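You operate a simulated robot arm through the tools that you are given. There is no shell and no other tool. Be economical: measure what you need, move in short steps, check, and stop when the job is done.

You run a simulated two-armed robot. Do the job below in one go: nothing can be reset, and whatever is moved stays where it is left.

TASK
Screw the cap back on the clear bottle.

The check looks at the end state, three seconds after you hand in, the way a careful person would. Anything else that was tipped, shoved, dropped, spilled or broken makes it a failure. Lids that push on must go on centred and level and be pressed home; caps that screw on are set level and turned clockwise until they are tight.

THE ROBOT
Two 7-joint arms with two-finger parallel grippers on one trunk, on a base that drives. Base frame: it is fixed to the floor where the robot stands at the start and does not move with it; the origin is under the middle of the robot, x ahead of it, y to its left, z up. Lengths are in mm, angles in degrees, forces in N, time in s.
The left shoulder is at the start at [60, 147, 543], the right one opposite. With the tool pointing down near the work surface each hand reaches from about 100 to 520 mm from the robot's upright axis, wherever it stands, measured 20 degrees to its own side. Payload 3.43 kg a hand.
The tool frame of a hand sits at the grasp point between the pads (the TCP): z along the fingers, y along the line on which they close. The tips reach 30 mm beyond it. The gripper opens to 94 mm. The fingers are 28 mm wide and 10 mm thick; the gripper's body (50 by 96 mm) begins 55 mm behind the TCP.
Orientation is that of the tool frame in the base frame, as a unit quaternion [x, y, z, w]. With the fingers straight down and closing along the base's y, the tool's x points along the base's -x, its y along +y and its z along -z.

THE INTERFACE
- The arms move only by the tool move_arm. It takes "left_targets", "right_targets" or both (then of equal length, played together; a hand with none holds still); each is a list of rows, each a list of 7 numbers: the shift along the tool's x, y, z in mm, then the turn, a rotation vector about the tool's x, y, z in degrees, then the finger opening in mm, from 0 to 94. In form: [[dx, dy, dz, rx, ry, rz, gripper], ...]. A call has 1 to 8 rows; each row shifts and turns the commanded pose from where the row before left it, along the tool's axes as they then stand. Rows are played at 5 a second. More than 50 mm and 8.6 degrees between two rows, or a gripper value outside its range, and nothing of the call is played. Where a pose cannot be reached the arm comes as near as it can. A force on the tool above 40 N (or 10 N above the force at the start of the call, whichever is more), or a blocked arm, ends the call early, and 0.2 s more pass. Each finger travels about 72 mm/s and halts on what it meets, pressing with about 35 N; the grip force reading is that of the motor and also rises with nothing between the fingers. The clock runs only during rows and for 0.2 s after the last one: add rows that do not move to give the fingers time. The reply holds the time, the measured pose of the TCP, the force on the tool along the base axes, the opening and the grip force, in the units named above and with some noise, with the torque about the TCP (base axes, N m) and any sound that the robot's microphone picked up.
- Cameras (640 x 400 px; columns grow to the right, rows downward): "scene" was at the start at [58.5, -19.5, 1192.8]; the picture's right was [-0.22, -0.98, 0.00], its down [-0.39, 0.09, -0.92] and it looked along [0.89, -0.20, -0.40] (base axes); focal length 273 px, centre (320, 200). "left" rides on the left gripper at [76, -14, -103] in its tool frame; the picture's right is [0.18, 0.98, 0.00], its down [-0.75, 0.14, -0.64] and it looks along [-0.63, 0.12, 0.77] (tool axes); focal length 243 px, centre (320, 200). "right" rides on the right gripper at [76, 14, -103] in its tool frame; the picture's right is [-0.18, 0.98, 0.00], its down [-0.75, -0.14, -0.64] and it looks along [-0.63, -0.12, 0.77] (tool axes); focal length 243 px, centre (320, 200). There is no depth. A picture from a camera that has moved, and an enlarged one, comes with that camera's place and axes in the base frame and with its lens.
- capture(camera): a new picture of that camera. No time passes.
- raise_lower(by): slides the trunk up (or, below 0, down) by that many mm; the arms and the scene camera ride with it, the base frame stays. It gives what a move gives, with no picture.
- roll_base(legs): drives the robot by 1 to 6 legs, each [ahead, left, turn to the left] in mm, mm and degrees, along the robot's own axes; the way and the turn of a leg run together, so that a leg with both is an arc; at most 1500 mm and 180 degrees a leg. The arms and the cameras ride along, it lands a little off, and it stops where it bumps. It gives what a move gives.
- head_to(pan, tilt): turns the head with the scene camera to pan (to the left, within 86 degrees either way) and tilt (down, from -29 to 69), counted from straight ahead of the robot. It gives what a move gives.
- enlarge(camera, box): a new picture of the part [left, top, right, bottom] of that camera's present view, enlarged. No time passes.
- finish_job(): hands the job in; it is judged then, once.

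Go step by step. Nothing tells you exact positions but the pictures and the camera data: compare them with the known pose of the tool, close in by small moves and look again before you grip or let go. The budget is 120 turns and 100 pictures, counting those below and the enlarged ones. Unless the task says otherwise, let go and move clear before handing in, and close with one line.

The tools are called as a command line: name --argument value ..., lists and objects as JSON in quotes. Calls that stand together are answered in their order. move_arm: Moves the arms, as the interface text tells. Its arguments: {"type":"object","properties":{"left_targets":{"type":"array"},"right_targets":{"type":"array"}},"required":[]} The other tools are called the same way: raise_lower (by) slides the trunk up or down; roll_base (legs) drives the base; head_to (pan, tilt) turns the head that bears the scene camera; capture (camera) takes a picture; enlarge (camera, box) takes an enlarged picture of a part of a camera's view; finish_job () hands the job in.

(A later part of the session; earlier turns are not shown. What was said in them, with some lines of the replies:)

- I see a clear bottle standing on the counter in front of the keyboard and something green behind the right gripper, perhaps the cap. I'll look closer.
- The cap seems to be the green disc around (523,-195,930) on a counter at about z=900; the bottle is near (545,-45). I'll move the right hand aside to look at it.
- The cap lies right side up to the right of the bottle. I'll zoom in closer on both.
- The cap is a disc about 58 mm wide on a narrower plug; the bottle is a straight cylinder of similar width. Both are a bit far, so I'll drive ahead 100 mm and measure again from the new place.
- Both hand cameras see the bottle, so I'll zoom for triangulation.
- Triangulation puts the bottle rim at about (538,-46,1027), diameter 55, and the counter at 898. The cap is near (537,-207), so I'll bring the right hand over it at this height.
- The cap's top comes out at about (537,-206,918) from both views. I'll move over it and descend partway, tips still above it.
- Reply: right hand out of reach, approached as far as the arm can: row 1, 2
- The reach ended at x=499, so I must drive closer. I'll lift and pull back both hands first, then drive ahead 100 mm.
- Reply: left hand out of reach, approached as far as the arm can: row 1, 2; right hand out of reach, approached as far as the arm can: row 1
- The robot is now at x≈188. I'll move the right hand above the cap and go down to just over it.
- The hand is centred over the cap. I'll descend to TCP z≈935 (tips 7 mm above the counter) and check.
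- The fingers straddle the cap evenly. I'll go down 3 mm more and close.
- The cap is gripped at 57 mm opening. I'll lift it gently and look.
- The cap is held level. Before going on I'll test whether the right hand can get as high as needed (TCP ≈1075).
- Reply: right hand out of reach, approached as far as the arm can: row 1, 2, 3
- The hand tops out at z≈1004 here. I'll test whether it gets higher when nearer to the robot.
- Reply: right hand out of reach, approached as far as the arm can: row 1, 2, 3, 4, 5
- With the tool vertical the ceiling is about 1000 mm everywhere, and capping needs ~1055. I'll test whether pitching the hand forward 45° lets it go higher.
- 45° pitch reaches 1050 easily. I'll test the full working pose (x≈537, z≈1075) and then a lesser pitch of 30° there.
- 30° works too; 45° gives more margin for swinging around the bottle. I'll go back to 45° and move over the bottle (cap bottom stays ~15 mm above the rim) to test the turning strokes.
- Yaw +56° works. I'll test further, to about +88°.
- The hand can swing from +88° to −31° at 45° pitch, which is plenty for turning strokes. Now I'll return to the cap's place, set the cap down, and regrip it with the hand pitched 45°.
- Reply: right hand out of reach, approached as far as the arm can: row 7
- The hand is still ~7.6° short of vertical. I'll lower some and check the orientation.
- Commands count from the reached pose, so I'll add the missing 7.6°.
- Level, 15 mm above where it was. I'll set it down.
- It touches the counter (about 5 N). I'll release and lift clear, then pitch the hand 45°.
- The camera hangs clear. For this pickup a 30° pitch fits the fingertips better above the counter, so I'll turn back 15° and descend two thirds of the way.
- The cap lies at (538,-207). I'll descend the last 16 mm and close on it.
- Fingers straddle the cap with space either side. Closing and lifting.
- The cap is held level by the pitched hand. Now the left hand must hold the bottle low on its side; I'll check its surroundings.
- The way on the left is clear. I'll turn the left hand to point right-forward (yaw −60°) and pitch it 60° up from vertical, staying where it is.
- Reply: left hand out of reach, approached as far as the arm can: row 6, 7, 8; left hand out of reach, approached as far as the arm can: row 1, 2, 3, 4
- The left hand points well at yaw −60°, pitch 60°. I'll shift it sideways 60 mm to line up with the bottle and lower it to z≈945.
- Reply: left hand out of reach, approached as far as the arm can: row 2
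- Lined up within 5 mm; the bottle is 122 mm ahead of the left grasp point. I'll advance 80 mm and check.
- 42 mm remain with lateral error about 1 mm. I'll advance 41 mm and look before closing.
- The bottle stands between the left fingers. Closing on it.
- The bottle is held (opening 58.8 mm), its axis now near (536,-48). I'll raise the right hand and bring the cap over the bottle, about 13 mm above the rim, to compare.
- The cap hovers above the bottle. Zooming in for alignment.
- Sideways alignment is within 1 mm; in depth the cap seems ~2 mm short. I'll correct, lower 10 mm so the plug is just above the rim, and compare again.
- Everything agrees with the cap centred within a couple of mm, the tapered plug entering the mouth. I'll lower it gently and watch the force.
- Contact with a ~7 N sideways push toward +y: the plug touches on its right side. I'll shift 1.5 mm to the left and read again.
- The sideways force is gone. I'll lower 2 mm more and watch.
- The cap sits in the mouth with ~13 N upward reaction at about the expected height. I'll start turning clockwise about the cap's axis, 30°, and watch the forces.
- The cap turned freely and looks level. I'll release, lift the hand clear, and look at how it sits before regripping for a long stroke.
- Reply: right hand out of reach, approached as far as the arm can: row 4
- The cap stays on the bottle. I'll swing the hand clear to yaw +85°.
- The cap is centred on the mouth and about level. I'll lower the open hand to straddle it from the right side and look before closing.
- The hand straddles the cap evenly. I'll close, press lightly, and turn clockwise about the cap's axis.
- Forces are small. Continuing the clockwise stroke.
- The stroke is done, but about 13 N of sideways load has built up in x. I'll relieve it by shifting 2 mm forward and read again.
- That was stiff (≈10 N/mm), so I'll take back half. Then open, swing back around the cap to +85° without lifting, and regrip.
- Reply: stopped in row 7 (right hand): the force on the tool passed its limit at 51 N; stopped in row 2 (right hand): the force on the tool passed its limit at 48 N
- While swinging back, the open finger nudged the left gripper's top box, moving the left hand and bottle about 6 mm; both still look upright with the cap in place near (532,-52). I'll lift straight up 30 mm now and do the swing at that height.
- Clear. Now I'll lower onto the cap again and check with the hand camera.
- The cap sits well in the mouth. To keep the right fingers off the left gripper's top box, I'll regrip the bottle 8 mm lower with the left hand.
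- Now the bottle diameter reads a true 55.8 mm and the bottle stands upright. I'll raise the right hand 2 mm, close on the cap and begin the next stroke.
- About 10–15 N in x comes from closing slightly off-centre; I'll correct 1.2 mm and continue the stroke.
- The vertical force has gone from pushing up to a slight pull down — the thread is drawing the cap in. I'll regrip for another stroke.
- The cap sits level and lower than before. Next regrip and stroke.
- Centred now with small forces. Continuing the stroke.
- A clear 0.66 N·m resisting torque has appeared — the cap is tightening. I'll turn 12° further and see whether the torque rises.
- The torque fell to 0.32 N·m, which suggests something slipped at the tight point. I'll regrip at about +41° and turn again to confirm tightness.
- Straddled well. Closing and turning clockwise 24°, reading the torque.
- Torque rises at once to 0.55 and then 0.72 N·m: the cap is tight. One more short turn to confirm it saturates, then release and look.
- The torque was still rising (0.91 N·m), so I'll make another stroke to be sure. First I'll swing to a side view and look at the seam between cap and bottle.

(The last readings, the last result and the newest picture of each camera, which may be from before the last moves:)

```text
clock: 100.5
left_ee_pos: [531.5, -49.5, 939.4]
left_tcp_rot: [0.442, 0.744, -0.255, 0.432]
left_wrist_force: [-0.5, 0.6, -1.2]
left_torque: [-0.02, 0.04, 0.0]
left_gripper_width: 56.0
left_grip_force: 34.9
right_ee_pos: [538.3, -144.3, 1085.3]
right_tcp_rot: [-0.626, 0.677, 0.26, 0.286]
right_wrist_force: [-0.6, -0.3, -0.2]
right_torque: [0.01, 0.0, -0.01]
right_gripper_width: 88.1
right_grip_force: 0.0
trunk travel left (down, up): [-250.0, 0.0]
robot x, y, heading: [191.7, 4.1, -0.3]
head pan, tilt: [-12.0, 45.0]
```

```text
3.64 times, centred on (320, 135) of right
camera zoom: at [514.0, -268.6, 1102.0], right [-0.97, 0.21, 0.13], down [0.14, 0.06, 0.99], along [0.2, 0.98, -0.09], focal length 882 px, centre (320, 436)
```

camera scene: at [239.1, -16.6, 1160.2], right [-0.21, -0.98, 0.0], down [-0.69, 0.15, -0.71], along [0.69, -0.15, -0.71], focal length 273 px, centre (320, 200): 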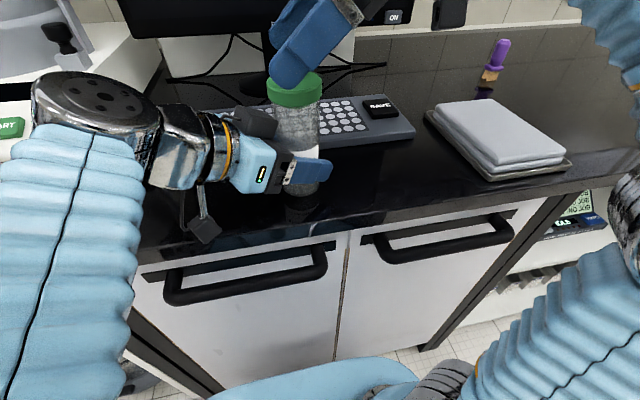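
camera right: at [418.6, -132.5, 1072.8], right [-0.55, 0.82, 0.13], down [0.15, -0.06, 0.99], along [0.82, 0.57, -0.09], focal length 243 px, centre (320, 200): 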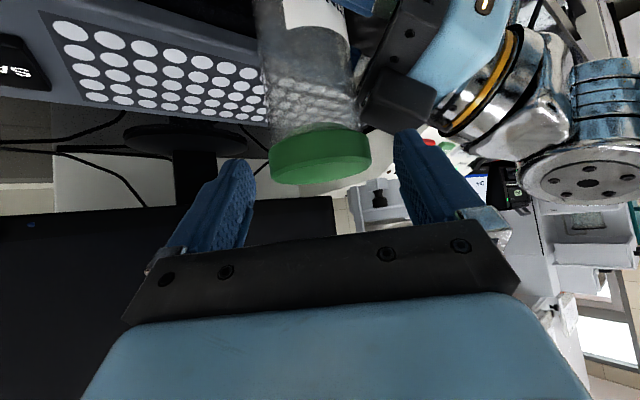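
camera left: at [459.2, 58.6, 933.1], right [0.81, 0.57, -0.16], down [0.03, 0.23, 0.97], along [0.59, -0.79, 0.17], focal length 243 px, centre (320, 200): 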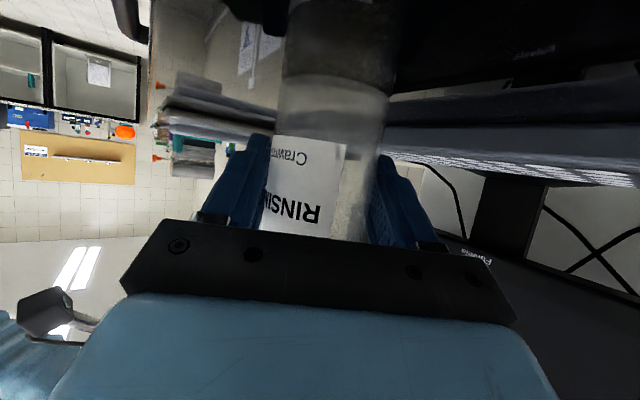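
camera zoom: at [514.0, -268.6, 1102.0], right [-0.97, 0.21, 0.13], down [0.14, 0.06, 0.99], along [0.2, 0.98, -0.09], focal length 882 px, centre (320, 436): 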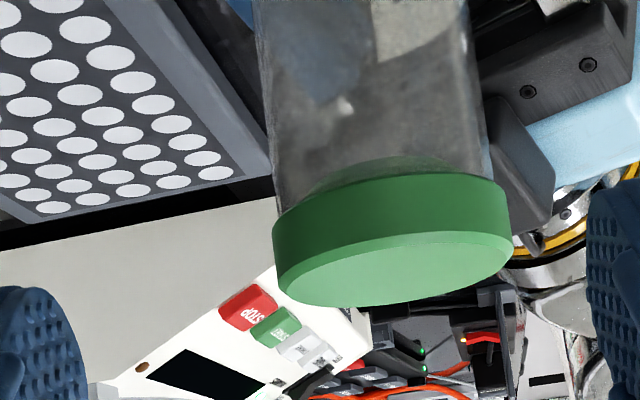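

The cap sits flush and level. One more tightening stroke.

move_arm --right_targets '[[-28, 6.3, 28, 0, 0, 0, 88], [-28, 6.3, 28, 0, 0, 0, 88], [10.6, 0, 10.6, 0, 0, 0, 88], [10.6, 0, 10.6, 0, 0, 0, 88], [0, 0, 0, 0, 0, 0, 88], [0, 0, 0, 0, 0, 0, 50], [0, 0, 0, 0, 0, 0, 50], [0, 0, 0, 0, 0, 0, 50]]'

move_arm --right_targets '[[0, 1.3, 0.05, 4.25, 0, 4.25, 50], [0, 1.3, 0.05, 4.25, 0, 4.25, 50], [0, 1.3, 0.05, 4.25, 0, 4.25, 50], [0, 1.3, 0.05, 4.25, 0, 4.25, 50], [0, 0, 0, 0, 0, 0, 50]]'

move_arm --right_targets '[[0, 1.3, 0.05, 4.25, 0, 4.25, 50], [0, 1.3, 0.05, 4.25, 0, 4.25, 50], [0, 1.3, 0.05, 4.25, 0, 4.25, 50], [0, 1.3, 0.05, 4.25, 0, 4.25, 50], [0, 0, 0, 0, 0, 0, 50]]'

enlarge --camera "scene" --box '[240, 60, 360, 180]'

```text
clock: 102.2
left_ee_pos: [532.3, -49.6, 938.7]
left_tcp_rot: [0.443, 0.743, -0.256, 0.431]
left_wrist_force: [3.6, -0.9, -0.2]
left_torque: [0.08, 0.37, 0.01]
left_gripper_width: 55.7
left_grip_force: 34.3
right_ee_pos: [533.1, -62.9, 1055.2]
right_tcp_rot: [-0.626, 0.677, 0.259, 0.286]
right_wrist_force: [-4.6, 0.7, 0.5]
right_torque: [0.0, 0.11, 0.08]
right_gripper_width: 56.9
right_grip_force: 35.0
trunk travel left (down, up): [-250.0, 0.0]
robot x, y, heading: [190.2, -2.9, 0.0]
head pan, tilt: [-12.0, 45.0]
```

```text
clock: 103.5
left_ee_pos: [531.3, -51.0, 939.7]
left_tcp_rot: [0.444, 0.743, -0.255, 0.431]
left_wrist_force: [-8.0, -0.3, 0.1]
left_torque: [0.02, -0.53, -0.71]
left_gripper_width: 56.0
left_grip_force: 35.0
right_ee_pos: [528.7, -62.8, 1054.7]
right_tcp_rot: [-0.47, 0.793, 0.197, 0.334]
right_wrist_force: [7.2, 0.3, 0.8]
right_torque: [0.07, -0.39, 0.63]
right_gripper_width: 56.7
right_grip_force: 34.9
trunk travel left (down, up): [-250.0, 0.0]
robot x, y, heading: [192.0, 1.6, -0.1]
head pan, tilt: [-12.0, 45.0]
```

```text
clock: 104.7
left_ee_pos: [532.4, -49.2, 939.8]
left_tcp_rot: [0.442, 0.743, -0.255, 0.432]
left_wrist_force: [-5.6, 3.1, 0.6]
left_torque: [-0.2, -0.32, -0.62]
left_gripper_width: 56.0
left_grip_force: 34.5
right_ee_pos: [522.7, -58.4, 1054.2]
right_tcp_rot: [-0.294, 0.873, 0.125, 0.367]
right_wrist_force: [4.9, -2.3, 0.7]
right_torque: [-0.12, -0.13, 0.57]
right_gripper_width: 56.2
right_grip_force: 34.8
trunk travel left (down, up): [-250.0, 0.0]
robot x, y, heading: [195.7, -1.6, 0.0]
head pan, tilt: [-12.0, 45.0]
```

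```text
3.33 times, centred on (300, 120) of scene
camera zoom: at [239.1, -16.5, 1160.3], right [-0.21, -0.98, 0.0], down [-0.69, 0.15, -0.71], along [0.69, -0.15, -0.71], focal length 910 px, centre (387, 467)
```

zoom: 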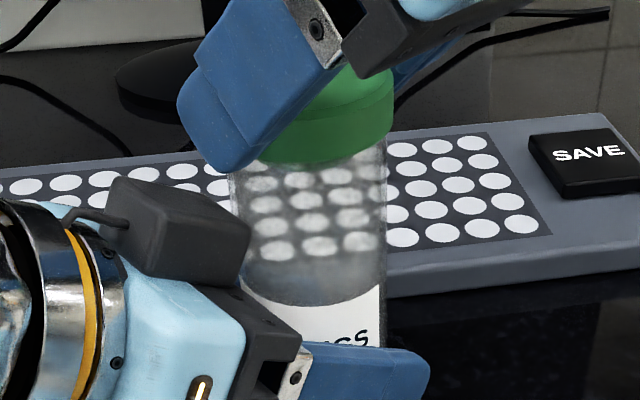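

The torque saturates at ~0.6 N·m with the fingers now slipping on the cap and the label unmoved, so it is tight. I'll release with the right hand and move it clear.

move_arm --right_targets '[[0, 0, 0, 0, 0, 0, 90], [0, 0, 0, 0, 0, 0, 90], [-10.6, 0, -10.6, 0, 0, 0, 90], [-10.6, 0, -10.6, 0, 0, 0, 90], [0, -30, 0, 0, 0, 0, 90], [0, -30, 0, 0, 0, 0, 90], [0, -30, 0, 0, 0, 0, 90], [0, -30, 0, 0, 0, 0, 90]]'

move_arm --left_targets '[[0, 0, 0, 0, 0, 0, 65], [0, 0, 0, 0, 0, 0, 80], [0, 0, 0, 0, 0, 0, 90], [0, 0, 0, 0, 0, 0, 90]]'

enlarge --camera "scene" --box '[190, 50, 370, 220]'

```text
clock: 106.5
left_ee_pos: [531.1, -48.9, 938.7]
left_tcp_rot: [0.441, 0.744, -0.254, 0.433]
left_wrist_force: [-0.7, 0.2, 0.0]
left_torque: [0.0, -0.04, 0.0]
left_gripper_width: 56.1
left_grip_force: 35.1
right_ee_pos: [596.5, -155.5, 1083.1]
right_tcp_rot: [-0.295, 0.874, 0.125, 0.366]
right_wrist_force: [-0.3, -1.0, 0.3]
right_torque: [-0.04, 0.03, 0.01]
right_gripper_width: 90.1
right_grip_force: 0.0
trunk travel left (down, up): [-250.0, 0.0]
robot x, y, heading: [189.7, -0.4, -0.0]
head pan, tilt: [-12.0, 45.0]
```

```text
clock: 107.5
left_ee_pos: [531.3, -49.8, 940.1]
left_tcp_rot: [0.442, 0.744, -0.255, 0.433]
left_wrist_force: [0.5, -0.4, -0.4]
left_torque: [0.02, 0.01, -0.03]
left_gripper_width: 90.0
left_grip_force: 0.0
right_ee_pos: [596.3, -154.9, 1082.9]
right_tcp_rot: [-0.295, 0.873, 0.125, 0.367]
right_wrist_force: [0.4, 0.1, 0.2]
right_torque: [-0.05, -0.05, 0.0]
right_gripper_width: 90.3
right_grip_force: 0.2
trunk travel left (down, up): [-250.0, 0.0]
robot x, y, heading: [190.7, -1.8, 0.2]
head pan, tilt: [-12.0, 45.0]
```

```text
2.35 times, centred on (280, 135) of scene
camera zoom: at [239.2, -16.6, 1160.2], right [-0.21, -0.98, 0.0], down [-0.69, 0.15, -0.71], along [0.69, -0.15, -0.71], focal length 642 px, centre (414, 353)
```

zoom: 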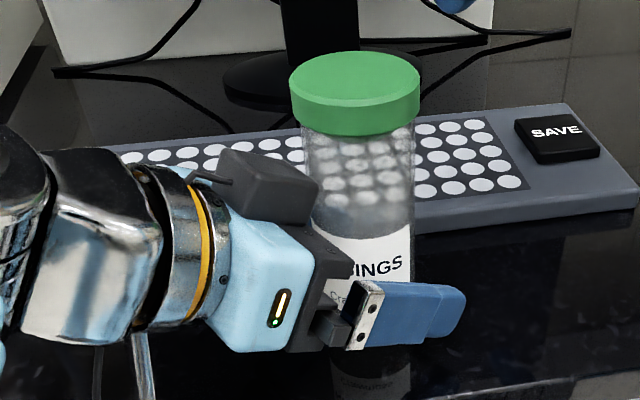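

The bottle stands upright with the cap on. I'll back the left hand straight out.

move_arm --left_targets '[[9.9, 0, -17.4, 0, 0, 0, 90], [14.9, 0, -26, 0, 0, 0, 90], [14.9, 0, -26, 0, 0, 0, 90], [14.9, 0, -26, 0, 0, 0, 90], [14.9, 0, -26, 0, 0, 0, 90], [0, 0, 0, 0, 0, 0, 90]]'

capture --camera "scene"

enlarge --camera "scene" --box '[230, 60, 350, 210]'

```text
clock: 108.8
left_ee_pos: [477.8, 62.4, 939.3]
left_tcp_rot: [0.443, 0.744, -0.254, 0.431]
left_wrist_force: [-0.7, -0.4, 0.4]
left_torque: [-0.02, -0.03, 0.0]
left_gripper_width: 89.9
left_grip_force: 0.1
left hand out of reach, approached as far as the arm can: row 5
right_ee_pos: [595.7, -154.8, 1082.2]
right_tcp_rot: [-0.295, 0.873, 0.125, 0.368]
right_wrist_force: [0.7, -0.3, 0.0]
right_torque: [-0.02, -0.01, 0.0]
right_gripper_width: 90.4
right_grip_force: 0.0
trunk travel left (down, up): [-250.0, 0.0]
robot x, y, heading: [192.8, -2.0, 0.0]
head pan, tilt: [-12.0, 45.0]
```

```text
15 pictures are left
camera scene: at [239.3, -16.6, 1160.2], right [-0.21, -0.98, 0.0], down [-0.69, 0.15, -0.71], along [0.69, -0.15, -0.71], focal length 273 px, centre (320, 200)
```

scene: 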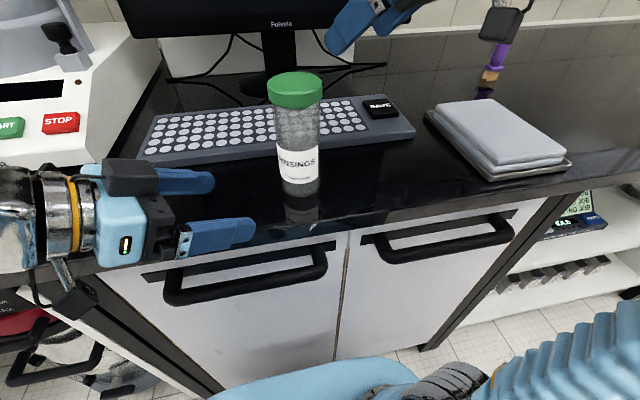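

```text
2.67 times, centred on (290, 135) of scene
camera zoom: at [239.3, -16.6, 1160.2], right [-0.21, -0.98, 0.0], down [-0.69, 0.15, -0.71], along [0.69, -0.15, -0.71], focal length 728 px, centre (400, 373)
```

zoom: 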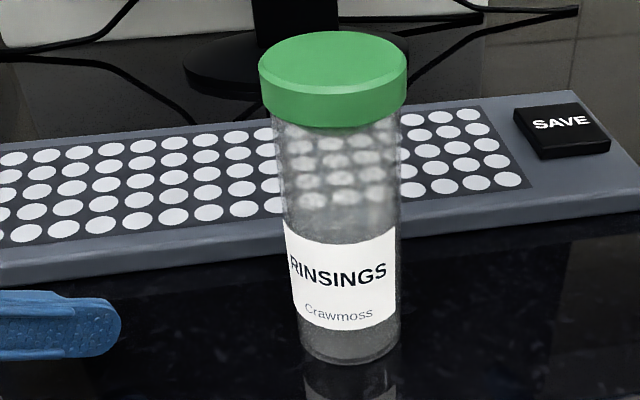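

The bottle stands upright, free of both hands, with its cap level and tight; keyboard, towels and machine are where they were. Handing in.

finish_job

```text
The job is handed in.
```

The green cap is screwed back on the clear RINSINGS bottle, level and turned clockwise until tight. The bottle stands upright about 6–7 mm from where it started, because one gripper bumped the other during a regrip. Nothing else was disturbed.
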